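You operate a simulated robot arm through the tools that you are given. There is no shell and no other tool.

The job below is to be done with a simulated robot arm. You get a single attempt, and the scene is never put back.

## Task
Light the viewer and tint cup No 1 to the tile in its slot.
Fine: two strokes, blue ink for a blue tile, yellow ink for a green one; the cup waits unstirred on the mixing mat under the grey cover; viewer off. Set down upright: mixing cup one.

The check looks at the end state, three seconds after you hand in, the way a careful person would. Anything else that was tipped, shoved, dropped, spilled or broken makes it a failure. A push-on lid holds only when it is set on centred and level and pressed home; a screw cap is set on level and turned clockwise until tight.

## Robot
A 6-joint arm with a two-finger gripper, fixed in place. Base frame: the origin is at the foot of the arm, x ahead of it, y to its left, z up; the work surface is at about z = 880. Lengths are in mm, angles in rad, forces in N, time in s.
Its first joint turns from -2.897 to 2.897 rad. Payload 2.45 kg.
Tool frame: the origin (TCP) lies between the finger pads and is the grasp point; the fingertips stand 20 mm ahead of it; z points along the fingers, y is the line along which they close. The gripper opens to 140 mm. The gripper's body begins 168 mm behind the TCP.
Orientation is that of the tool frame in the base frame, as a unit quaternion [w, x, y, z]. With the fingers straight down and closing along the base's y, the tool's x points along the base's -x, its y along +y and its z along -z.

## Interface
- The arm moves only by the tool jog_arm. Its argument "deltas" is a list of rows, each a list of 3 entries, a list of its own where there are three numbers: the shift along the tool's x, y, z in units of 400 mm (1.0 is 400 mm), then the turn, a rotation vector about the tool's x, y, z in units of 60 degrees (1.0 is 60 degrees), then the closure, from 0 (fully open) to 1 (shut). In form: [[[x, y, z], [ax, ay, az], jaw], ...]. A call has 1 to 20 rows; each row is the pose to reach, as a shift and turn from the pose commanded when the call began, along the tool's axes at that moment. A call with a number of a shift or a turn outside -1 to 1 is refused whole. Each row takes 0.2 s and may step no farther than 50 mm and 0.15 rad from the row before; otherwise, or with a gripper value out of range, the whole call is refused. A pose out of reach is approached as far as the arm can. The call stops where the force on the tool passes 60 N (or 10 N more than at its start, if that is more) or the arm is blocked; 0.2 s more then pass. The fingers move at their own pace (about 45 mm/s each) and stop on an object; they squeeze with about 30 N. The grip force told is the motor's: it shows also when the fingers shut on nothing. Time passes only in rows, and 0.2 s behind the last, so rows that repeat a pose let the fingers close. It gives the time, the measured TCP pose, the force on the tool (base axes), the opening and the grip force at its end, in the units of the frame above (readings bear some noise), with the torque about the TCP (base axes, N m) and any sound that the robot's microphone picked up.
- Cameras (640 x 400 px; columns grow to the right, rows downward): "scene" is fixed at [52.3, 641.4, 1631]; the picture's right is [-0.86, -0.50, 0.00], its down [-0.25, 0.43, -0.87] and it looks along [0.44, -0.75, -0.50] (base axes); focal length 353 px, centre (320, 200). "wrist" rides on the gripper at [78, 11, -209] in the tool frame; the picture's right is [-0.14, 0.99, 0.00], its down [-0.92, -0.13, -0.37] and it looks along [-0.37, -0.05, 0.93] (tool axes); focal length 280 px, centre (320, 200). There is no depth. A picture from a camera that has moved, and an enlarged one, comes with that camera's place and axes in the base frame and with its lens. The place of the scene camera against the robot may be out by one fixed shift of up to 18 mm in any direction.
- get_image(camera): a new picture of that camera. It takes no simulated time.
- zoom(camera, box): a new picture of the part [left, top, right, bottom] of that camera's present view, enlarged. It takes no simulated time.
- job_done(): hands the job in; it is judged then, once.

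Places have to be worked out from the pictures, the camera data and where the tool is seen. Open the gripper and draw the arm clear of the work before you hand the job in, unless the task says otherwise.

The tools are called after "Request:" as a command line: name --argument value ..., lists and objects as JSON in quotes. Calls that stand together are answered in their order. jog_arm: Moves the arm, as the interface text tells. Its arguments: {"type":"object","properties":{"deltas":{"type":"array"}},"required":["deltas"]} The other tools are called the same way: get_image (camera) takes a picture; zoom (camera, box) takes an enlarged picture of a part of a camera's view; job_done () hands the job in.

At the start:

```text
time_s: 0.0
ee_pos: [688.3, -66.1, 1385.9]
tcp_rot: [0.001, -0.001, 1.0, 0.0]
force: [0.0, 0.6, 0.3]
wrist_torque: [0.01, -0.02, 0.03]
gripper_width: 139.9
finger_force: 0.0
```

scene: 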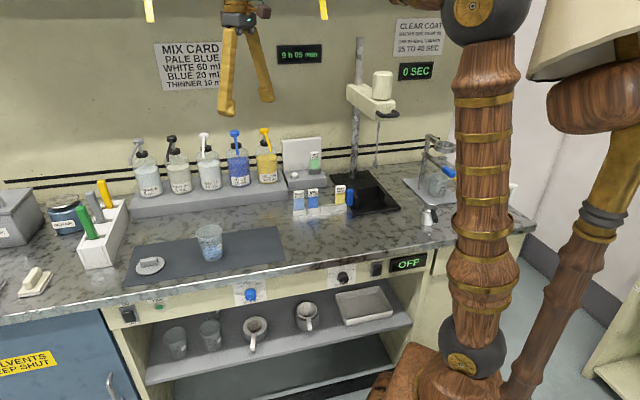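
wrist: 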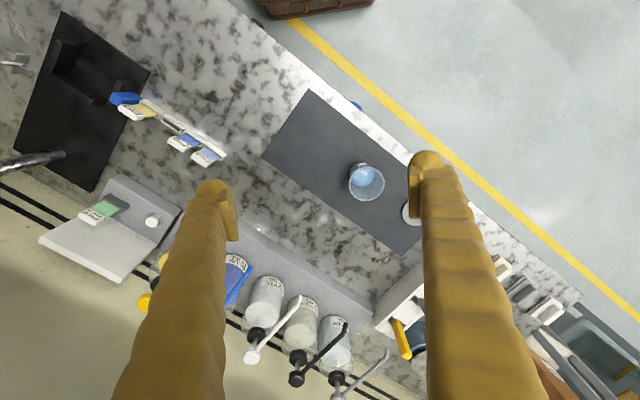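

The overview shows the mat with a cup, the pump bottles, the viewer and its tiles, and some switches. I'll enlarge several areas to identify each item before moving.

Request:
zoom --camera "scene" --box '[270, 120, 370, 220]'

Request:
zoom --camera "scene" --box '[120, 115, 290, 215]'

Request:
zoom --camera "scene" --box '[100, 210, 280, 330]'

Request:
zoom --camera "scene" --box '[220, 240, 440, 360]'

Request:
zoom --camera "scene" --box '[0, 170, 140, 320]'

Request:
zoom --camera "scene" --box '[130, 10, 460, 150]'

Request:
zoom --camera "wrist" --box '[0, 150, 260, 320]'

Request:
zoom --camera "wrist" --box '[300, 100, 460, 260]'

```text
4.00 times, centred on (320, 170) of scene
camera zoom: at [52.3, 641.4, 1631.0], right [-0.86, -0.5, 0.0], down [-0.25, 0.43, -0.87], along [0.44, -0.75, -0.5], focal length 1412 px, centre (320, 320)
```

zoom: 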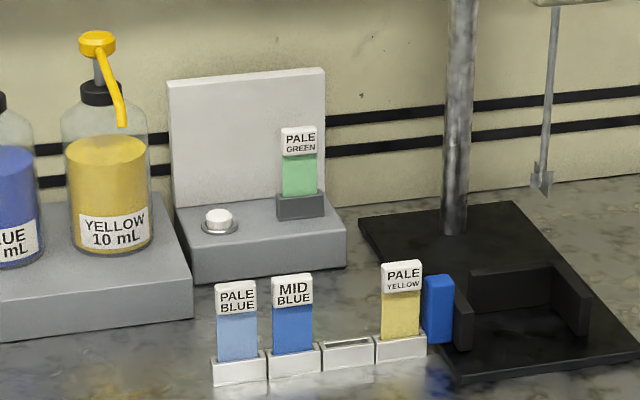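

```text
3.76 times, centred on (205, 165) of scene
camera zoom: at [52.3, 641.4, 1631.0], right [-0.86, -0.5, 0.0], down [-0.25, 0.43, -0.87], along [0.44, -0.75, -0.5], focal length 1329 px, centre (753, 332)
```

zoom: 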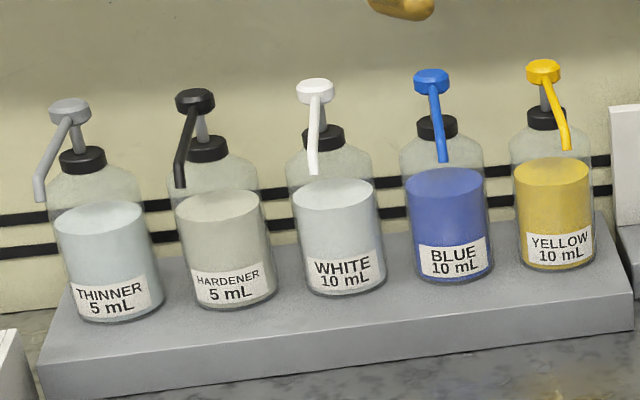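

```text
3.33 times, centred on (190, 270) of scene
camera zoom: at [52.3, 641.4, 1631.0], right [-0.86, -0.5, 0.0], down [-0.25, 0.43, -0.87], along [0.44, -0.75, -0.5], focal length 1176 px, centre (753, -33)
```

zoom: 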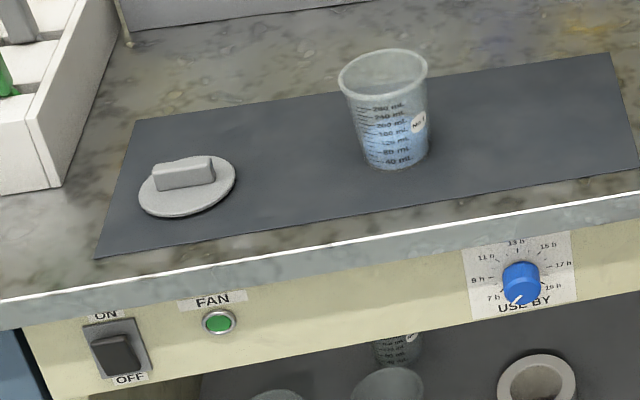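

```text
2.91 times, centred on (330, 300) of scene
camera zoom: at [52.3, 641.4, 1631.0], right [-0.86, -0.5, 0.0], down [-0.25, 0.43, -0.87], along [0.44, -0.75, -0.5], focal length 1027 px, centre (291, -91)
```

zoom: 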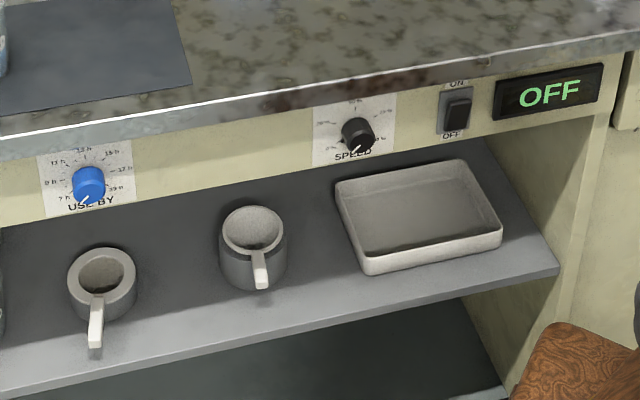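

```text
2.67 times, centred on (70, 245) of scene
camera zoom: at [52.3, 641.4, 1631.0], right [-0.86, -0.5, 0.0], down [-0.25, 0.43, -0.87], along [0.44, -0.75, -0.5], focal length 941 px, centre (987, 80)
```

zoom: 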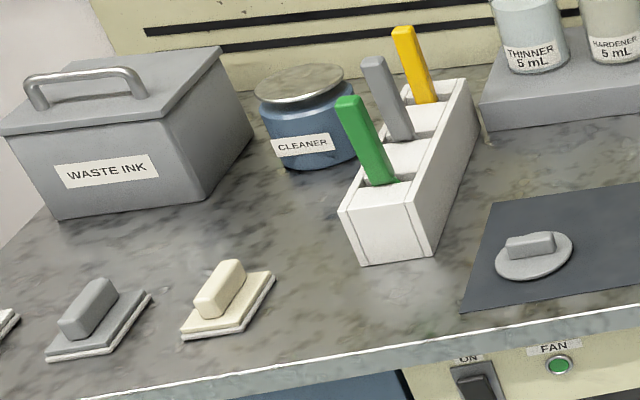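

```text
1.94 times, centred on (295, 80) of scene
camera zoom: at [52.3, 641.4, 1631.0], right [-0.86, -0.5, 0.0], down [-0.25, 0.43, -0.87], along [0.44, -0.75, -0.5], focal length 684 px, centre (368, 433)
```

zoom: 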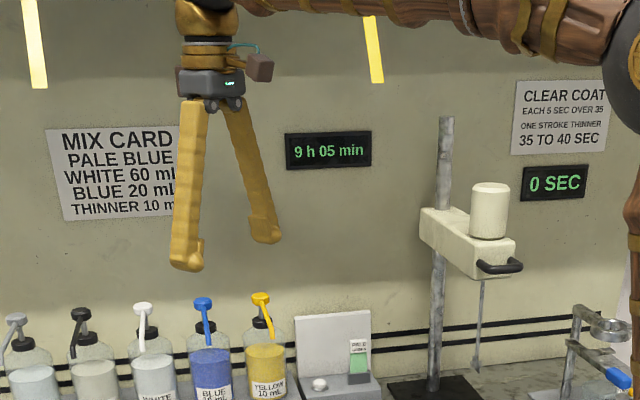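

```text
2.35 times, centred on (130, 235) of wrist
camera zoom: at [609.2, -55.8, 1595.9], right [0.14, 0.99, 0.0], down [0.92, -0.13, 0.37], along [0.37, -0.05, -0.93], focal length 660 px, centre (767, 118)
```

zoom: 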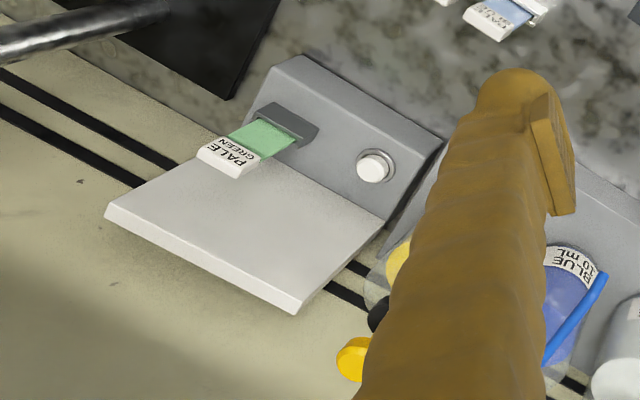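

```text
2.50 times, centred on (380, 180) of wrist
camera zoom: at [609.2, -55.8, 1595.9], right [0.14, 0.99, 0.0], down [0.92, -0.13, 0.37], along [0.37, -0.05, -0.93], focal length 701 px, centre (170, 250)
```

zoom: 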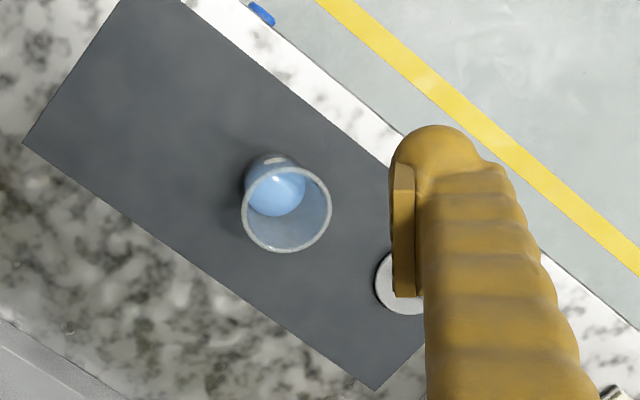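

The slot in the viewer holds a tile labelled PALE GREEN, and No 1 seems to be the cup on the mat. The bench runs at about 45° to the base axes. I turn the gripper square to the bench and move it over for a closer look at the viewer and the yellow bottle.

Request:
jog_arm --deltas '[[[-0.03, -0.0875, 0.02], [0, 0, 0.09375], 0], [[-0.06, -0.175, 0.04], [0, 0, 0.1875], 0], [[-0.09, -0.2625, 0.06], [0, 0, 0.28125], 0], [[-0.12, -0.35, 0.08], [0, 0, 0.375], 0], [[-0.15, -0.4375, 0.1], [0, 0, 0.46875], 0], [[-0.18, -0.525, 0.12], [0, 0, 0.5625], 0], [[-0.21, -0.6125, 0.14], [0, 0, 0.65625], 0], [[-0.2425, -0.7, 0.16], [0, 0, 0.75], 0]]'

Request:
get_image --camera "wrist"

Request:
get_image --camera "scene"

```text
time_s: 1.8
ee_pos: [787.5, -345.8, 1324.0]
tcp_rot: [0.001, 0.383, 0.924, 0.001]
force: [-0.5, 0.4, -0.5]
wrist_torque: [-0.05, -0.02, -0.03]
gripper_width: 140.1
finger_force: 0.0
```

```text
taken
camera wrist: at [737.6, -283.8, 1532.9], right [0.8, 0.6, 0.0], down [0.56, -0.74, 0.37], along [0.23, -0.29, -0.93], focal length 280 px, centre (320, 200)
```

wrist: 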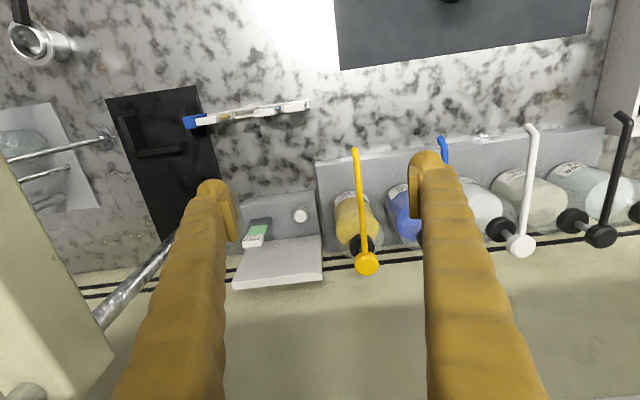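

```text
taken
```

scene: 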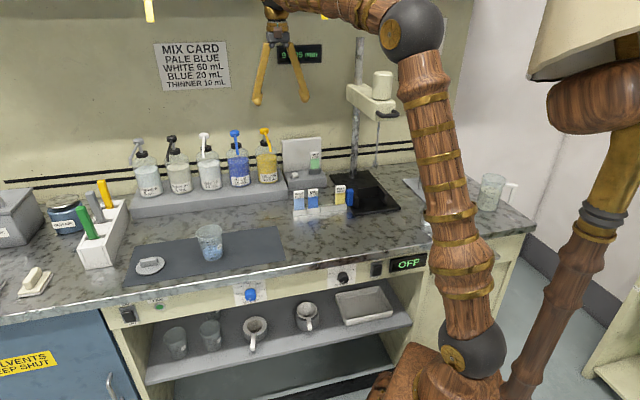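

Combining this view with the first one puts the viewer button at about s=237, n=993 (bench axes, z≈935). The yellow head is at about (948, -443, 1162), with its outlet well forward at about (827, -320, 1135). I shut the fingers, tilt 30° outward, and come to a hover above the viewer button.

Request:
jog_arm --deltas '[[[-0.097, -0.0375, 0], [0, -0.1, 0], 1], [[-0.194, -0.075, 0], [0, -0.2, 0], 1], [[-0.291, -0.1125, 0], [0, -0.3, 0], 1], [[-0.388, -0.15, 0], [0, -0.4, 0], 1], [[-0.485, -0.1875, 0], [0, -0.5, 0], 1], [[-0.485, -0.1875, 0.1], [0, -0.5, 0], 1], [[-0.485, -0.1875, 0.2], [0, -0.5, 0], 1], [[-0.485, -0.1875, 0.3], [0, -0.5, 0], 1], [[-0.485, -0.1875, 0.4], [0, -0.5, 0], 1], [[-0.485, -0.1875, 0.5], [0, -0.5, 0], 1], [[-0.485, -0.1875, 0.6], [0, -0.5, 0], 1], [[-0.485, -0.1875, 0.7], [0, -0.5, 0], 1]]'

Request:
get_image --camera "wrist"

Request:
get_image --camera "scene"

```text
time_s: 4.4
ee_pos: [870.7, -535.0, 1042.8]
tcp_rot: [0.24, 0.369, 0.893, -0.098]
force: [0.0, -0.1, 0.4]
wrist_torque: [0.06, 0.02, -0.02]
gripper_width: 0.1
finger_force: 29.6
```

```text
taken
camera wrist: at [755.1, -407.3, 1185.1], right [0.78, 0.62, 0.07], down [0.34, -0.52, 0.78], along [0.52, -0.59, -0.62], focal length 280 px, centre (320, 200)
```

wrist: 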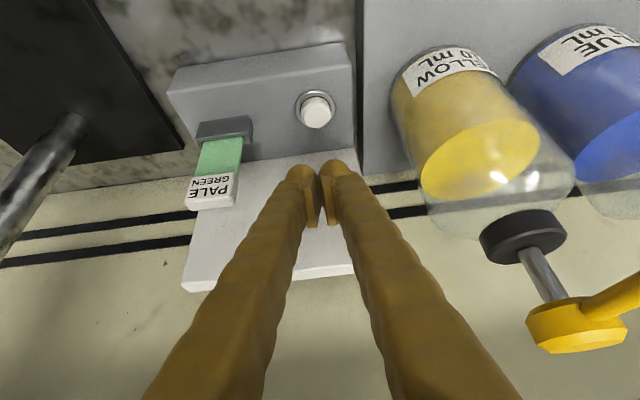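

```text
taken
```

scene: 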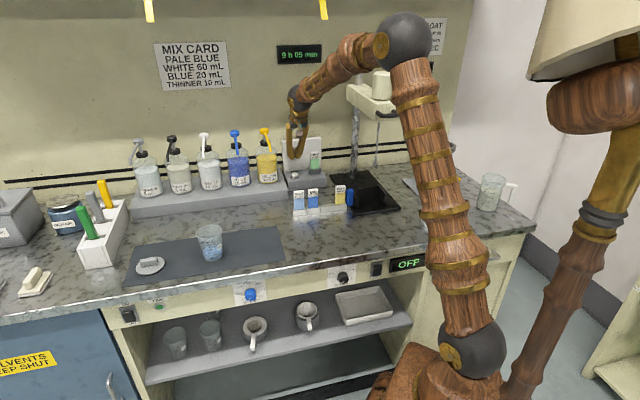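

The tool is hovering over the button, which this view puts at (872, -535, ~932). I descend in small steps and watch the force.

Request:
jog_arm --deltas '[[[0.0413, 0, 0.0916], [0, 0, 0], 1], [[0.0726, 0, 0.1457], [0, 0, 0], 1], [[0.0788, 0, 0.1566], [0, 0, 0], 1], [[0.0838, 0, 0.1652], [0, 0, 0], 1]]'

Request:
get_image --camera "wrist"

Request:
zoom --camera "scene" --box '[250, 80, 390, 220]'

```text
time_s: 5.4
ee_pos: [874.5, -539.9, 968.8]
tcp_rot: [0.24, 0.369, 0.892, -0.099]
force: [-0.7, -0.5, 2.5]
wrist_torque: [0.02, 0.01, 0.0]
gripper_width: 6.0
finger_force: 29.2
```

```text
taken
camera wrist: at [758.4, -410.4, 1110.8], right [0.78, 0.62, 0.07], down [0.34, -0.52, 0.78], along [0.52, -0.59, -0.62], focal length 280 px, centre (320, 200)
```

wrist: 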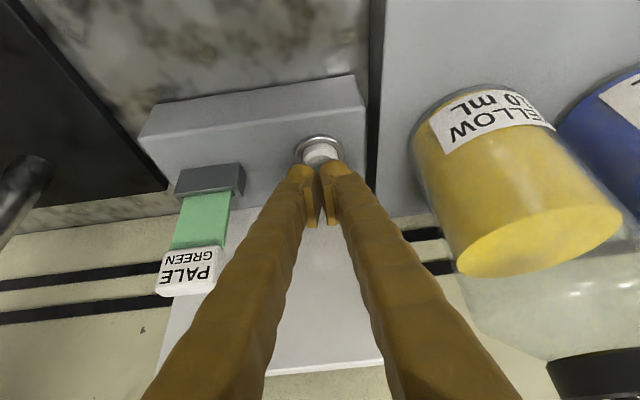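

```text
2.86 times, centred on (320, 150) of scene
camera zoom: at [52.3, 641.4, 1631.0], right [-0.86, -0.5, 0.0], down [-0.25, 0.43, -0.87], along [0.44, -0.75, -0.5], focal length 1008 px, centre (320, 343)
```

zoom: 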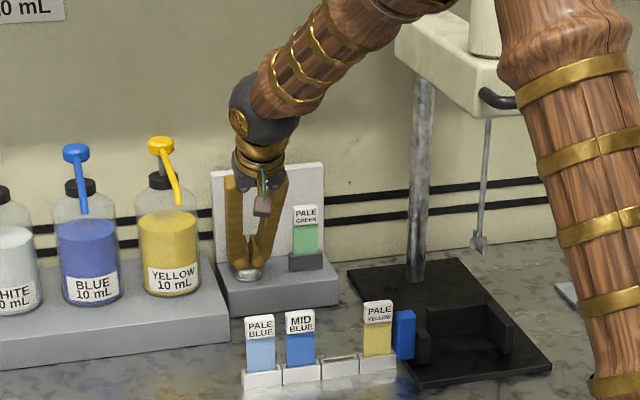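

The gripper reads 6 mm open, so the button has wedged between the two tips rather than being pressed squarely. I lift, shift 8 mm so a single fingertip sits over the button, and press again.

Request:
jog_arm --deltas '[[[-0.0188, 0, -0.0325], [0, 0, 0], 1], [[-0.0188, 0.02, -0.0325], [0, 0, 0], 1], [[-0.0188, 0.02, -0.0325], [0, 0, 0], 1], [[-0.005, 0.02, -0.0087], [0, 0, 0], 1], [[0, 0.02, 0], [0, 0, 0], 1], [[0.0025, 0.02, 0.0043], [0, 0, 0], 1], [[0.005, 0.02, 0.0087], [0, 0, 0], 1]]'

Request:
get_image --camera "wrist"

Request:
zoom --camera "scene" --box '[250, 80, 390, 220]'

```text
time_s: 7.0
ee_pos: [880.1, -533.4, 965.4]
tcp_rot: [0.24, 0.37, 0.892, -0.099]
force: [0.4, 0.9, 6.8]
wrist_torque: [0.01, -0.01, 0.01]
gripper_width: 5.9
finger_force: 29.5
heard: click
```

```text
taken
camera wrist: at [764.3, -404.3, 1107.1], right [0.78, 0.62, 0.07], down [0.34, -0.52, 0.78], along [0.52, -0.59, -0.62], focal length 280 px, centre (320, 200)
```

wrist: 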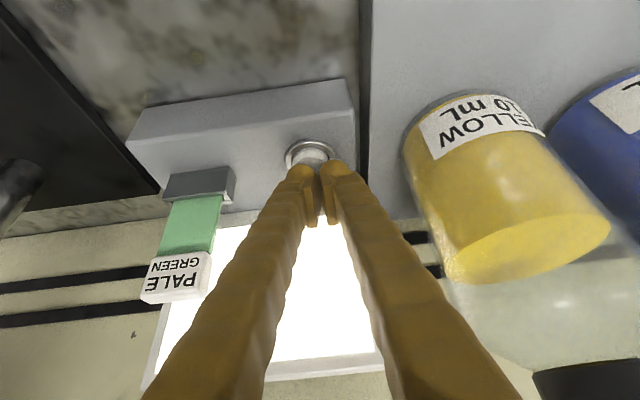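

```text
2.86 times, centred on (320, 150) of scene
camera zoom: at [52.3, 641.4, 1631.0], right [-0.86, -0.5, 0.0], down [-0.25, 0.43, -0.87], along [0.44, -0.75, -0.5], focal length 1008 px, centre (320, 343)
```

zoom: 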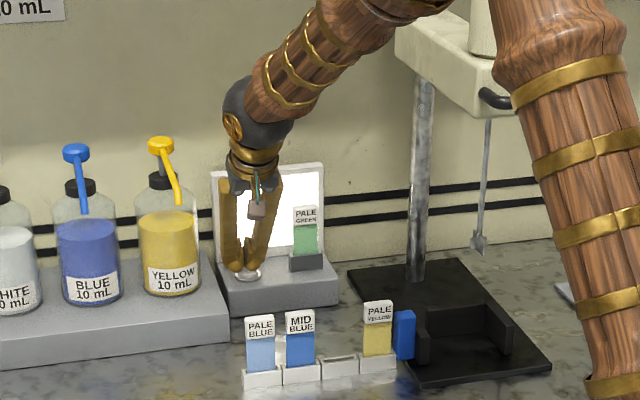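

A click was heard and the panel is lit. I lift off and look at the tile under the light.

Request:
jog_arm --deltas '[[[-0.03, 0, -0.052], [0, 0, 0], 1], [[-0.08, 0, -0.1386], [0, 0, 0], 1], [[-0.13, 0, -0.2252], [0, 0, 0], 1], [[-0.13, 0, -0.2252], [0, 0, 0], 1]]'

Request:
get_image --camera "wrist"

Request:
zoom --camera "scene" --box '[250, 80, 390, 220]'

```text
time_s: 8.0
ee_pos: [878.0, -533.7, 1069.0]
tcp_rot: [0.239, 0.369, 0.893, -0.098]
force: [-0.6, -0.3, 0.6]
wrist_torque: [0.04, 0.01, -0.03]
gripper_width: 0.3
finger_force: 29.5
```

```text
taken
camera wrist: at [763.6, -404.6, 1210.9], right [0.78, 0.62, 0.07], down [0.34, -0.52, 0.78], along [0.52, -0.59, -0.62], focal length 280 px, centre (320, 200)
```

wrist: 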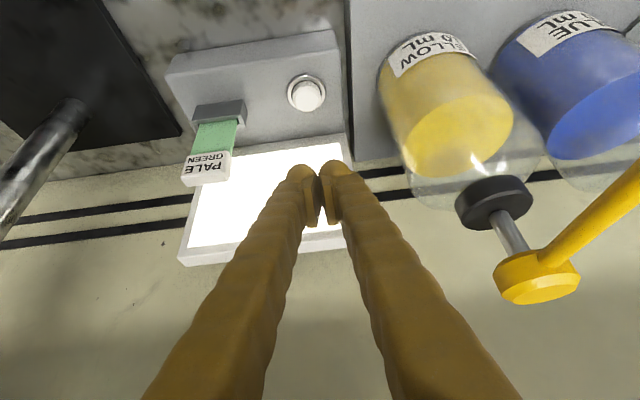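

```text
2.86 times, centred on (320, 150) of scene
camera zoom: at [52.3, 641.4, 1631.0], right [-0.86, -0.5, 0.0], down [-0.25, 0.43, -0.87], along [0.44, -0.75, -0.5], focal length 1008 px, centre (320, 343)
```

zoom: 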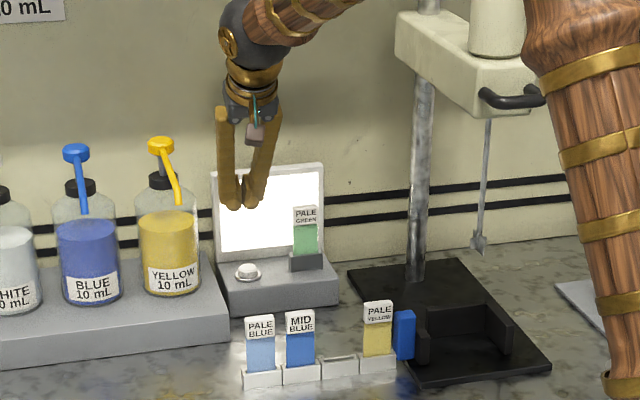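

The lit tile is pale green, so the cup gets two strokes of yellow. Next I check the cup labels and the lids in the scene view.

Request:
zoom --camera "scene" --box '[180, 215, 240, 275]'

Request:
zoom --camera "scene" --box '[150, 310, 230, 370]'

Request:
zoom --camera "scene" --box '[120, 245, 180, 290]'

Request:
zoom --camera "scene" --box '[0, 255, 70, 310]'

Request:
zoom --camera "scene" --box '[400, 150, 530, 250]'

```text
6.67 times, centred on (210, 245) of scene
camera zoom: at [52.3, 641.4, 1631.0], right [-0.86, -0.5, 0.0], down [-0.25, 0.43, -0.87], along [0.44, -0.75, -0.5], focal length 2353 px, centre (1053, -100)
```

zoom: 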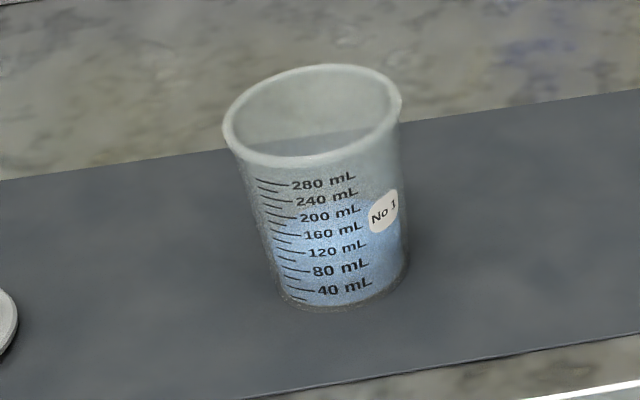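

```text
6.67 times, centred on (190, 340) of scene
camera zoom: at [52.3, 641.4, 1631.0], right [-0.86, -0.5, 0.0], down [-0.25, 0.43, -0.87], along [0.44, -0.75, -0.5], focal length 2353 px, centre (1187, -733)
```

zoom: 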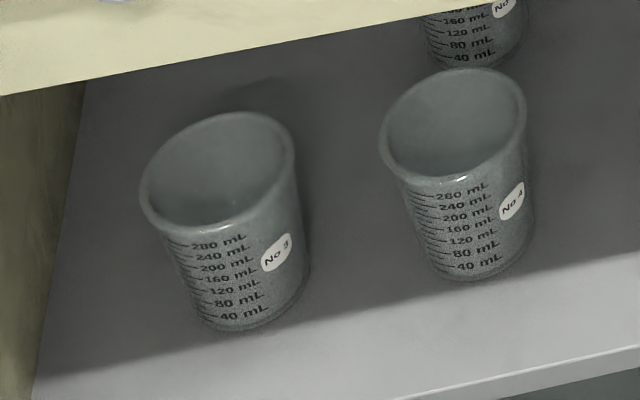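

```text
8.89 times, centred on (150, 268) of scene
camera zoom: at [52.3, 641.4, 1631.0], right [-0.86, -0.5, 0.0], down [-0.25, 0.43, -0.87], along [0.44, -0.75, -0.5], focal length 3137 px, centre (1831, -400)
```

zoom: 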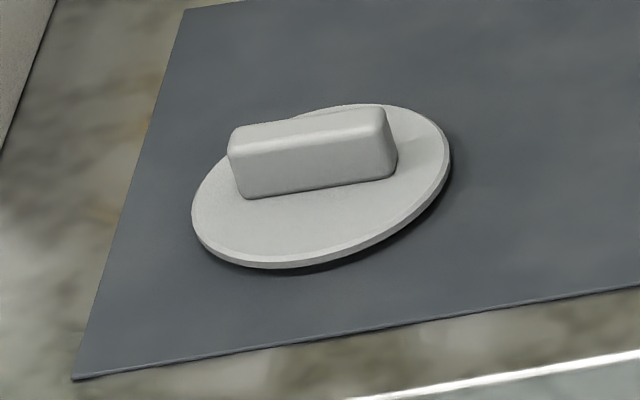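

```text
7.27 times, centred on (35, 282) of scene
camera zoom: at [52.3, 641.4, 1631.0], right [-0.86, -0.5, 0.0], down [-0.25, 0.43, -0.87], along [0.44, -0.75, -0.5], focal length 2567 px, centre (2393, -400)
```

zoom: 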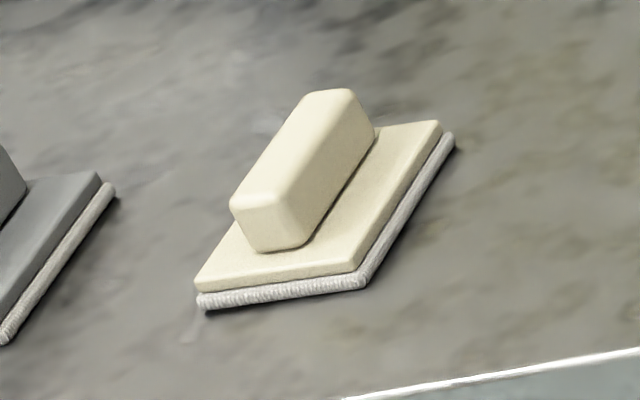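

```text
4.00 times, centred on (465, 200) of scene
camera zoom: at [52.3, 641.4, 1631.0], right [-0.86, -0.5, 0.0], down [-0.25, 0.43, -0.87], along [0.44, -0.75, -0.5], focal length 1412 px, centre (-260, 200)
```

zoom: 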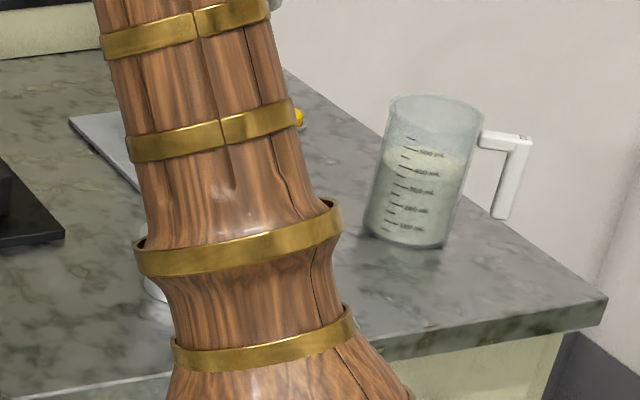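

The cup on the mat is No 1, and the grey disc with the bar handle is its cover; the square items are wiping pads. I back out and up, return the tool to vertical, and go over the cup with open jaws.

Request:
jog_arm --deltas '[[[0.0125, 0, -0.1033], [0, 0.03, 0], 1], [[0.025, 0, -0.2067], [0, 0.06, 0], 1], [[0.0375, 0, -0.31], [0, 0.09, 0], 1], [[0.05, 0, -0.4133], [0, 0.12, 0], 1], [[0.0625, 0, -0.5167], [0, 0.15, 0], 1], [[0.075, 0, -0.62], [0, 0.18, 0], 1], [[0.1371, 0.0901, -0.6504], [0, 0.212, 0], 1], [[0.1992, 0.1802, -0.6808], [0, 0.244, 0], 1], [[0.2613, 0.2703, -0.7112], [0, 0.276, 0], 1], [[0.3234, 0.3604, -0.7416], [0, 0.308, 0], 0.5], [[0.3855, 0.4505, -0.772], [0, 0.34, 0], 0], [[0.4476, 0.5406, -0.8024], [0, 0.372, 0], 0], [[0.5097, 0.6307, -0.8328], [0, 0.404, 0], 0], [[0.5718, 0.7208, -0.8632], [0, 0.436, 0], 0], [[0.6339, 0.8109, -0.8936], [0, 0.468, 0], 0], [[0.696, 0.901, -0.924], [0, 0.5, 0], 0], [[0.696, 0.901, -0.924], [0, 0.5, 0], 0]]'

Request:
get_image --camera "wrist"

Request:
get_image --camera "scene"

```text
time_s: 11.6
ee_pos: [830.4, 25.3, 1249.8]
tcp_rot: [0.0, 0.382, 0.924, 0.001]
force: [0.2, 1.0, 0.4]
wrist_torque: [0.03, 0.02, 0.0]
gripper_width: 140.1
finger_force: 0.2
```

```text
taken
camera wrist: at [782.8, 86.4, 1459.0], right [0.8, 0.6, 0.0], down [0.56, -0.74, 0.37], along [0.22, -0.29, -0.93], focal length 280 px, centre (320, 200)
```

wrist: 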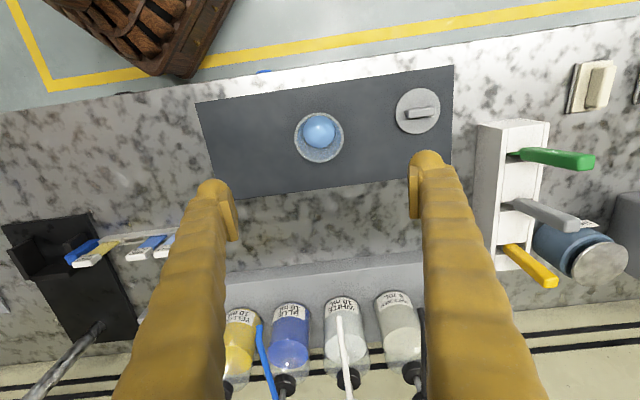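

```text
taken
```

scene: 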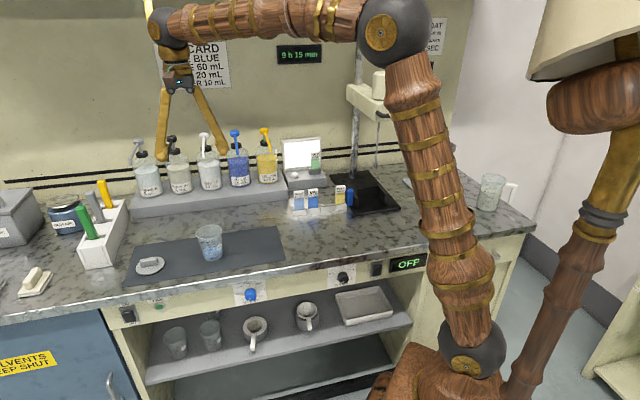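

The cup and cover are both visible now. I enlarge this view to measure them.

Request:
zoom --camera "wrist" --box '[280, 90, 360, 180]'

Request:
zoom --camera "wrist" --box '[380, 70, 460, 150]'

Request:
zoom --camera "scene" --box '[180, 200, 260, 270]'

```text
4.44 times, centred on (320, 135) of wrist
camera zoom: at [782.8, 86.4, 1459.0], right [0.8, 0.6, 0.0], down [0.56, -0.74, 0.37], along [0.22, -0.29, -0.93], focal length 1246 px, centre (320, 489)
```

zoom: 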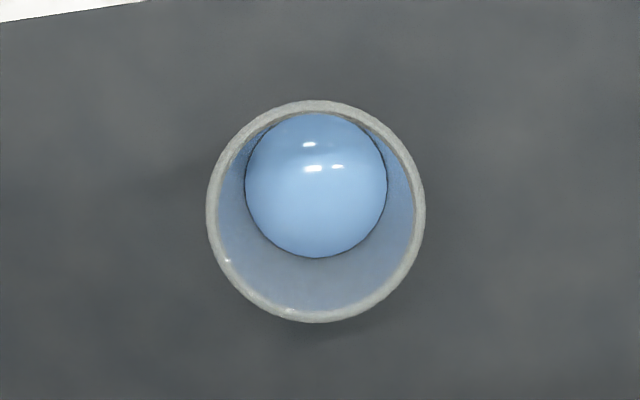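

```text
5.00 times, centred on (420, 110) of wrist
camera zoom: at [782.8, 86.4, 1459.0], right [0.8, 0.6, 0.0], down [0.56, -0.74, 0.37], along [0.22, -0.29, -0.93], focal length 1402 px, centre (-180, 650)
```

zoom: 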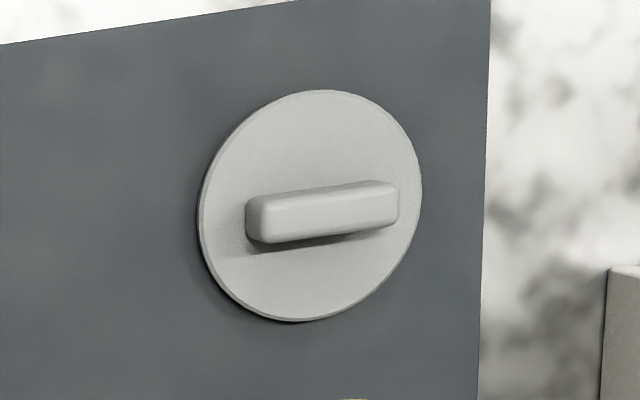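

```text
5.71 times, centred on (220, 235) of scene
camera zoom: at [52.3, 641.4, 1631.0], right [-0.86, -0.5, 0.0], down [-0.25, 0.43, -0.87], along [0.44, -0.75, -0.5], focal length 2017 px, centre (891, 0)
```

zoom: 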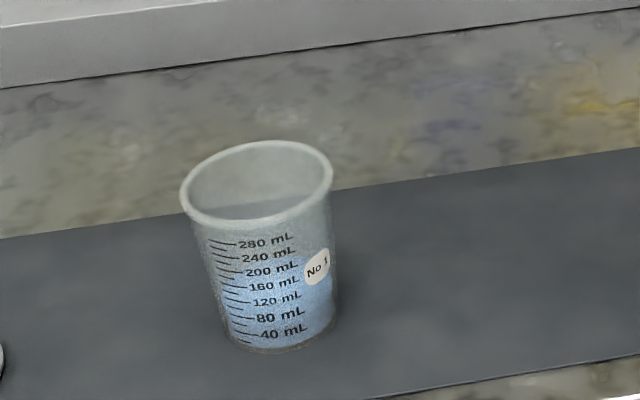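

The cup rim centre is at s≈603, n≈570, z≈979, and its diameter is about 83 mm. The cover is at s≈799, n≈562 with its bar along s. Since the nozzle arm would foul the palm if I gripped vertically, I'll grip the cup with the tool tilted 40°; I tilt now and stop just above the rim.

Request:
jog_arm --deltas '[[[-0.0025, -0.0048, 0.05], [0, -0.0833, 0], 0], [[-0.0025, -0.0048, 0.1], [0, -0.1667, 0], 0], [[-0.0025, -0.0048, 0.15], [0, -0.25, 0], 0], [[-0.0025, -0.0048, 0.2], [0, -0.3333, 0], 0], [[-0.0025, -0.0048, 0.25], [0, -0.4167, 0], 0], [[-0.0025, -0.0048, 0.3], [0, -0.5, 0], 0], [[-0.0025, -0.0048, 0.35], [0, -0.5833, 0], 0], [[-0.0025, -0.0048, 0.4], [0, -0.6667, 0], 0], [[-0.0025, -0.0048, 0.5], [0, -0.6667, 0], 0], [[-0.0025, -0.0048, 0.6], [0, -0.6667, 0], 0]]'

Request:
get_image --camera "wrist"

Request:
get_image --camera "scene"

```text
time_s: 13.8
ee_pos: [832.7, 20.7, 1008.6]
tcp_rot: [0.317, 0.359, 0.868, -0.13]
force: [0.2, 0.4, 0.3]
wrist_torque: [0.0, 0.04, 0.02]
gripper_width: 139.8
finger_force: 0.1
```

```text
taken
camera wrist: at [700.9, 164.2, 1119.7], right [0.77, 0.63, 0.09], down [0.24, -0.42, 0.87], along [0.59, -0.66, -0.48], focal length 280 px, centre (320, 200)
```

wrist: 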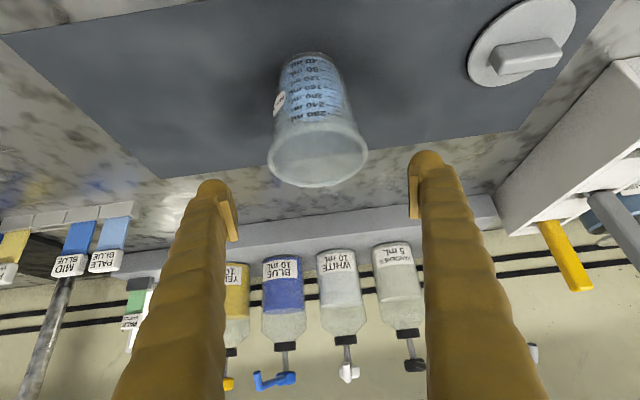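

```text
taken
```

scene: 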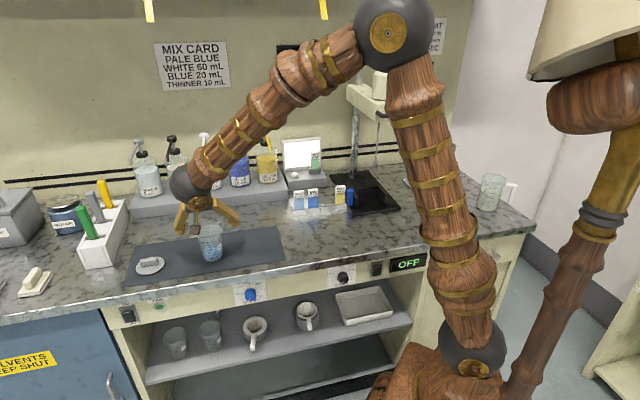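

The fingers straddle the cup well (TCP s=603, n=574). I descend to mid-height on the cup and close.

Request:
jog_arm --deltas '[[[0.0615, 0, 0.0675], [0, 0, 0], 0], [[0.123, 0, 0.135], [0, 0, 0], 0], [[0.123, 0, 0.135], [0, 0, 0], 0.3]]'

Request:
get_image --camera "wrist"

Request:
zoom --camera "scene" --box '[160, 180, 280, 280]'

```text
time_s: 14.6
ee_pos: [829.9, 22.6, 936.6]
tcp_rot: [0.317, 0.359, 0.868, -0.129]
force: [-0.5, 0.1, -0.1]
wrist_torque: [0.02, 0.0, -0.03]
gripper_width: 105.4
finger_force: 0.1
```

```text
taken
camera wrist: at [699.0, 166.9, 1046.7], right [0.77, 0.63, 0.09], down [0.24, -0.42, 0.87], along [0.59, -0.66, -0.48], focal length 280 px, centre (320, 200)
```

wrist: 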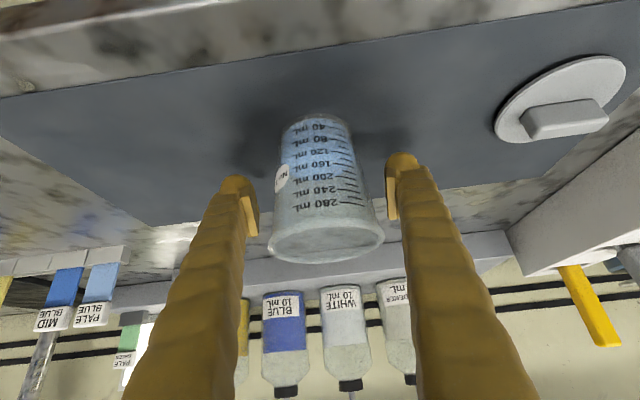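

```text
4.00 times, centred on (220, 230) of scene
camera zoom: at [52.3, 641.4, 1631.0], right [-0.86, -0.5, 0.0], down [-0.25, 0.43, -0.87], along [0.44, -0.75, -0.5], focal length 1412 px, centre (720, 80)
```

zoom: 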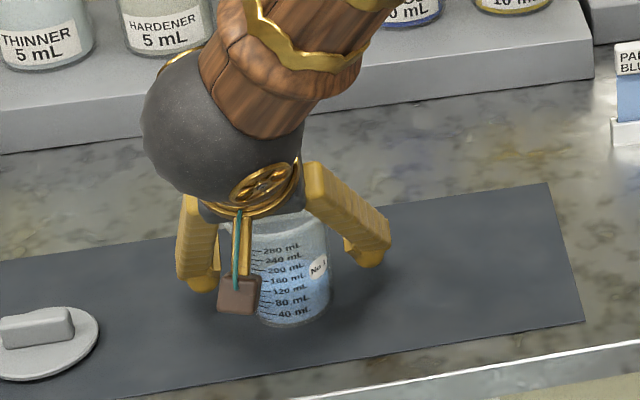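

The cup is centred between the fingers, so I close on it.

Request:
jog_arm --deltas '[[[0, 0, 0], [0, 0, 0], 0.4], [[0, 0, 0], [0, 0, 0], 0.5], [[0, 0, 0], [0, 0, 0], 0.6], [[0, 0, 0], [0, 0, 0], 0.8], [[0, 0, 0], [0, 0, 0], 0.8], [[0, 0, 0], [0, 0, 0], 0.8]]'

Request:
get_image --camera "wrist"

```text
time_s: 16.0
ee_pos: [830.6, 22.1, 936.8]
tcp_rot: [0.317, 0.359, 0.868, -0.131]
force: [-0.2, 0.4, -0.4]
wrist_torque: [0.02, -0.05, -0.01]
gripper_width: 87.3
finger_force: 30.1
```

```text
taken
camera wrist: at [699.0, 166.8, 1046.9], right [0.77, 0.63, 0.09], down [0.24, -0.42, 0.87], along [0.59, -0.66, -0.48], focal length 280 px, centre (320, 200)
```

wrist: 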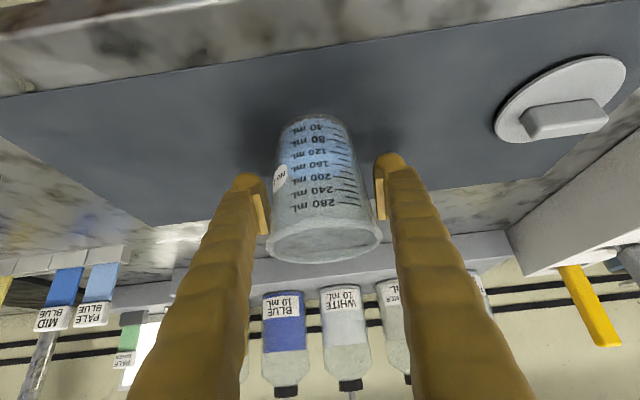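

The grip reads 87 mm, so only the pad edges are bearing on the rim. I reopen slightly, raise about 21 mm so the pads sit squarely on the rim, and close again.

Request:
jog_arm --deltas '[[[0, 0, 0], [0, 0, 0], 0.25], [[0, 0, 0], [0, 0, 0], 0.25], [[-0.0338, 0, -0.0402], [0, 0, 0], 0.25], [[-0.0338, 0, -0.0402], [0, 0, 0], 0.35], [[-0.0338, 0, -0.0402], [0, 0, 0], 0.45], [[-0.0338, 0, -0.0402], [0, 0, 0], 0.6], [[-0.0338, 0, -0.0402], [0, 0, 0], 0.8], [[-0.0338, 0, -0.0402], [0, 0, 0], 0.8]]'

Request:
get_image --camera "wrist"

Request:
zoom --camera "scene" --box '[160, 180, 280, 280]'

```text
time_s: 17.8
ee_pos: [829.0, 23.6, 957.2]
tcp_rot: [0.317, 0.359, 0.868, -0.13]
force: [-0.4, 0.8, -0.6]
wrist_torque: [-0.02, 0.02, 0.02]
gripper_width: 88.5
finger_force: 29.6
```

```text
taken
camera wrist: at [699.3, 166.7, 1067.9], right [0.77, 0.63, 0.09], down [0.24, -0.42, 0.87], along [0.59, -0.66, -0.48], focal length 280 px, centre (320, 200)
```

wrist: 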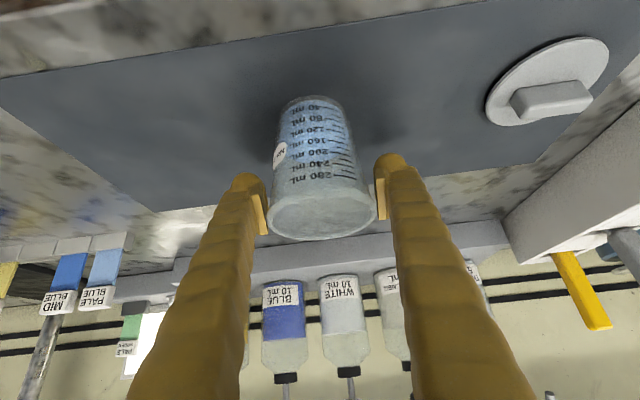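

```text
4.00 times, centred on (220, 230) of scene
camera zoom: at [52.3, 641.4, 1631.0], right [-0.86, -0.5, 0.0], down [-0.25, 0.43, -0.87], along [0.44, -0.75, -0.5], focal length 1412 px, centre (720, 80)
```

zoom: 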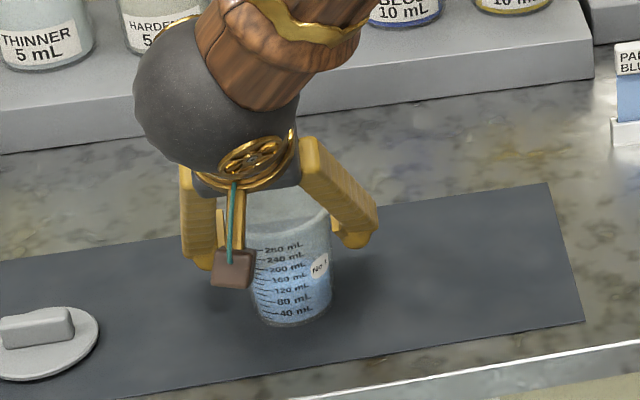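

The grip is 88.5 mm across the rim, with the pads flush on both sides. I lift the cup 30 mm gently and check that it hangs level.

Request:
jog_arm --deltas '[[[-0.008, 0, -0.0096], [0, 0, 0], 0.8], [[-0.016, 0, -0.0192], [0, 0, 0], 0.8], [[-0.032, 0, -0.0383], [0, 0, 0], 0.8], [[-0.048, 0, -0.0575], [0, 0, 0], 0.8], [[-0.048, 0, -0.0575], [0, 0, 0], 0.8]]'

Request:
get_image --camera "wrist"

Request:
zoom --camera "scene" --box '[160, 180, 280, 280]'

```text
time_s: 19.0
ee_pos: [829.2, 24.1, 987.8]
tcp_rot: [0.317, 0.359, 0.868, -0.131]
force: [0.9, 0.4, -0.8]
wrist_torque: [0.01, 0.01, 0.03]
gripper_width: 88.7
finger_force: 30.2
```

```text
taken
camera wrist: at [699.0, 167.8, 1097.7], right [0.77, 0.63, 0.09], down [0.24, -0.42, 0.87], along [0.59, -0.66, -0.48], focal length 280 px, centre (320, 200)
```

wrist: 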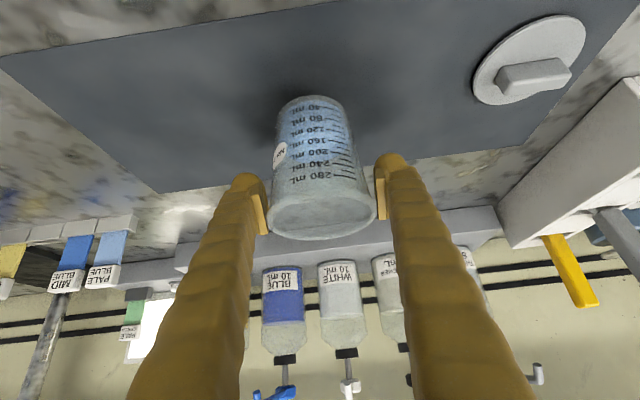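

```text
4.00 times, centred on (220, 230) of scene
camera zoom: at [52.3, 641.4, 1631.0], right [-0.86, -0.5, 0.0], down [-0.25, 0.43, -0.87], along [0.44, -0.75, -0.5], focal length 1412 px, centre (720, 80)
```

zoom: 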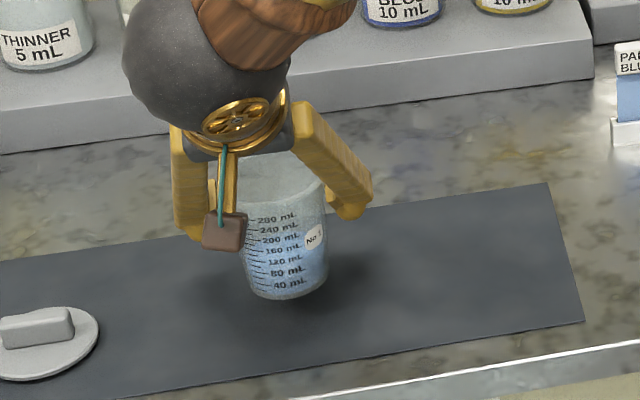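

The cup moves rigidly with the gripper and stays upright. I carry it slowly to the right, stopping short of the yellow nozzle to measure where the outlet is.

Request:
jog_arm --deltas '[[[-0.0126, -0.0254, 0.0061], [0, 0, 0], 0.8], [[-0.0377, -0.0761, 0.0182], [0, 0, 0], 0.8], [[-0.0629, -0.1268, 0.0304], [0, 0, 0], 0.8], [[-0.0881, -0.1775, 0.0425], [0, 0, 0], 0.8], [[-0.1133, -0.2282, 0.0547], [0, 0, 0], 0.8], [[-0.1384, -0.2789, 0.0668], [0, 0, 0], 0.8], [[-0.1636, -0.3296, 0.079], [0, 0, 0], 0.8], [[-0.1888, -0.3803, 0.0911], [0, 0, 0], 0.8], [[-0.2139, -0.431, 0.1033], [0, 0, 0], 0.8], [[-0.2391, -0.4817, 0.1154], [0, 0, 0], 0.8], [[-0.2643, -0.5324, 0.1276], [0, 0, 0], 0.8], [[-0.2894, -0.5831, 0.1397], [0, 0, 0], 0.8], [[-0.302, -0.6085, 0.1458], [0, 0, 0], 0.8], [[-0.302, -0.6085, 0.1458], [0, 0, 0], 0.8]]'

Request:
get_image --camera "wrist"

Request:
get_image --camera "scene"

Request:
zoom --camera "wrist" --box '[230, 240, 410, 400]'

```text
time_s: 22.0
ee_pos: [748.7, -242.0, 1021.1]
tcp_rot: [0.316, 0.359, 0.868, -0.13]
force: [0.3, -0.3, -1.0]
wrist_torque: [0.02, 0.0, 0.01]
gripper_width: 88.5
finger_force: 29.7
```

```text
taken
camera wrist: at [618.7, -97.5, 1130.9], right [0.77, 0.63, 0.09], down [0.24, -0.42, 0.87], along [0.59, -0.66, -0.48], focal length 280 px, centre (320, 200)
```

wrist: 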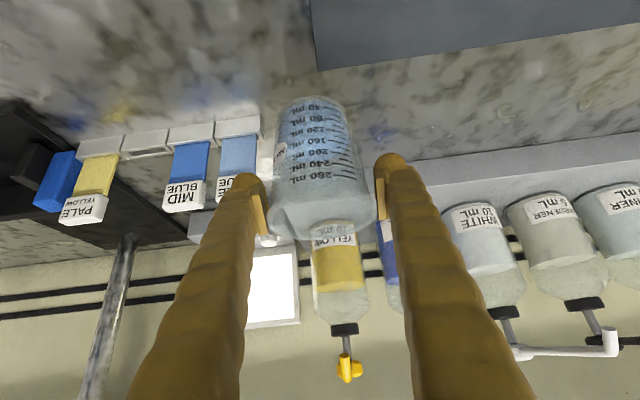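

```text
taken
```

scene: 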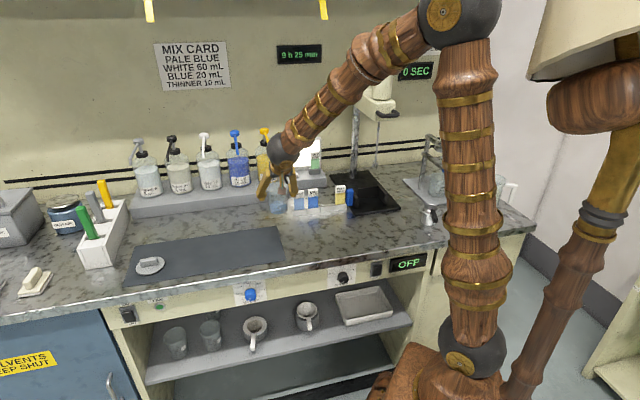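

```text
2.50 times, centred on (320, 320) of wrist
camera zoom: at [618.7, -97.5, 1130.9], right [0.77, 0.63, 0.09], down [0.24, -0.42, 0.87], along [0.59, -0.66, -0.48], focal length 701 px, centre (320, -100)
```

zoom: 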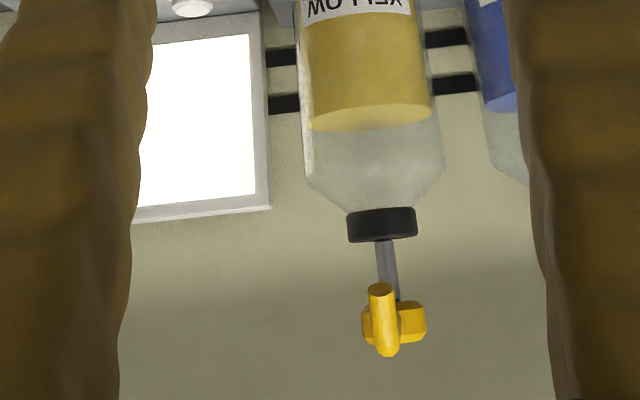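

The outlet is confirmed at about s=359, n=811–815, z=1136, and the cup is lined up with it in s. I advance 112 mm along n and lower the cup to just above the bench.

Request:
jog_arm --deltas '[[[-0.0214, 0.0018, 0.018], [0, 0, 0], 0.8], [[-0.0643, 0.0018, 0.054], [0, 0, 0], 0.8], [[-0.1072, 0.0018, 0.09], [0, 0, 0], 0.8], [[-0.1501, 0.0018, 0.126], [0, 0, 0], 0.8], [[-0.193, 0.0018, 0.162], [0, 0, 0], 0.8], [[-0.2145, 0.0018, 0.18], [0, 0, 0], 0.8], [[-0.2145, 0.0018, 0.18], [0, 0, 0], 0.8], [[-0.19, 0.0018, 0.2092], [0, 0, 0], 0.8], [[-0.1655, 0.0018, 0.2384], [0, 0, 0], 0.8], [[-0.141, 0.0018, 0.2676], [0, 0, 0], 0.8], [[-0.1165, 0.0018, 0.2968], [0, 0, 0], 0.8], [[-0.1165, 0.0018, 0.2968], [0, 0, 0], 0.8]]'

Request:
get_image --camera "wrist"

Request:
zoom --camera "scene" --box '[210, 110, 350, 230]'

```text
time_s: 24.6
ee_pos: [828.5, -319.5, 959.7]
tcp_rot: [0.316, 0.36, 0.868, -0.13]
force: [0.2, 0.4, -2.0]
wrist_torque: [-0.02, -0.03, -0.02]
gripper_width: 88.5
finger_force: 30.1
```

```text
taken
camera wrist: at [698.8, -175.4, 1069.7], right [0.77, 0.63, 0.09], down [0.24, -0.42, 0.87], along [0.59, -0.66, -0.48], focal length 280 px, centre (320, 200)
```

wrist: 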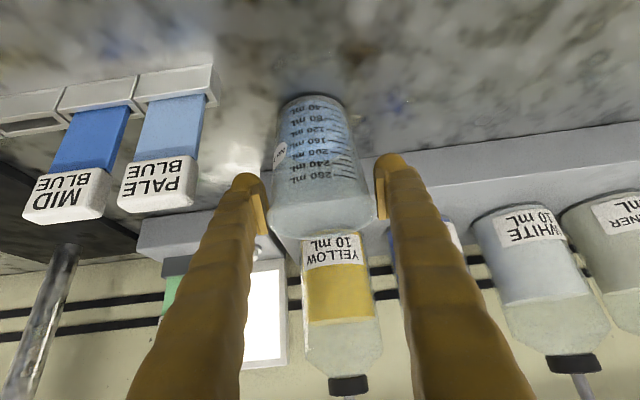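

```text
3.33 times, centred on (280, 170) of scene
camera zoom: at [52.3, 641.4, 1631.0], right [-0.86, -0.5, 0.0], down [-0.25, 0.43, -0.87], along [0.44, -0.75, -0.5], focal length 1176 px, centre (453, 300)
```

zoom: 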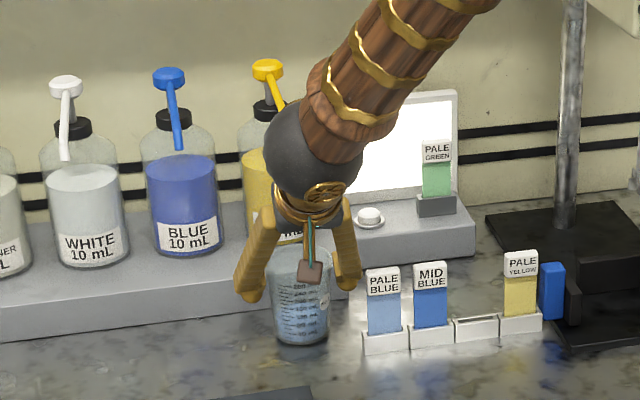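

The cup now hangs under the nozzle, with the TCP at s=360, n=812. I lower in millimetre steps to find bench contact.

Request:
jog_arm --deltas '[[[0.0016, 0, 0.0019], [0, 0, 0], 0.8], [[0.0032, 0, 0.0038], [0, 0, 0], 0.8], [[0.0048, 0, 0.0057], [0, 0, 0], 0.8], [[0.0056, 0, 0.0067], [0, 0, 0], 0.8], [[0.0056, 0, 0.0067], [0, 0, 0], 0.8]]'

Request:
zoom --camera "scene" --box '[250, 170, 310, 220]'

```text
time_s: 25.8
ee_pos: [830.5, -320.1, 958.6]
tcp_rot: [0.318, 0.359, 0.868, -0.13]
force: [-1.8, 1.6, 29.4]
wrist_torque: [0.1, 0.26, 0.06]
gripper_width: 88.4
finger_force: 30.1
```

```text
8.00 times, centred on (280, 195) of scene
camera zoom: at [52.3, 641.4, 1631.0], right [-0.86, -0.5, 0.0], down [-0.25, 0.43, -0.87], along [0.44, -0.75, -0.5], focal length 2824 px, centre (640, 240)
```

zoom: 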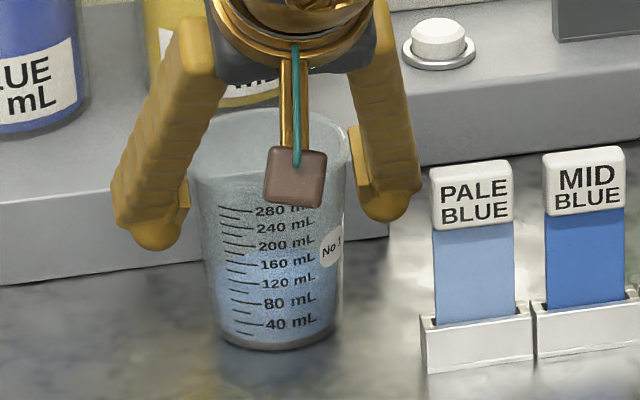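

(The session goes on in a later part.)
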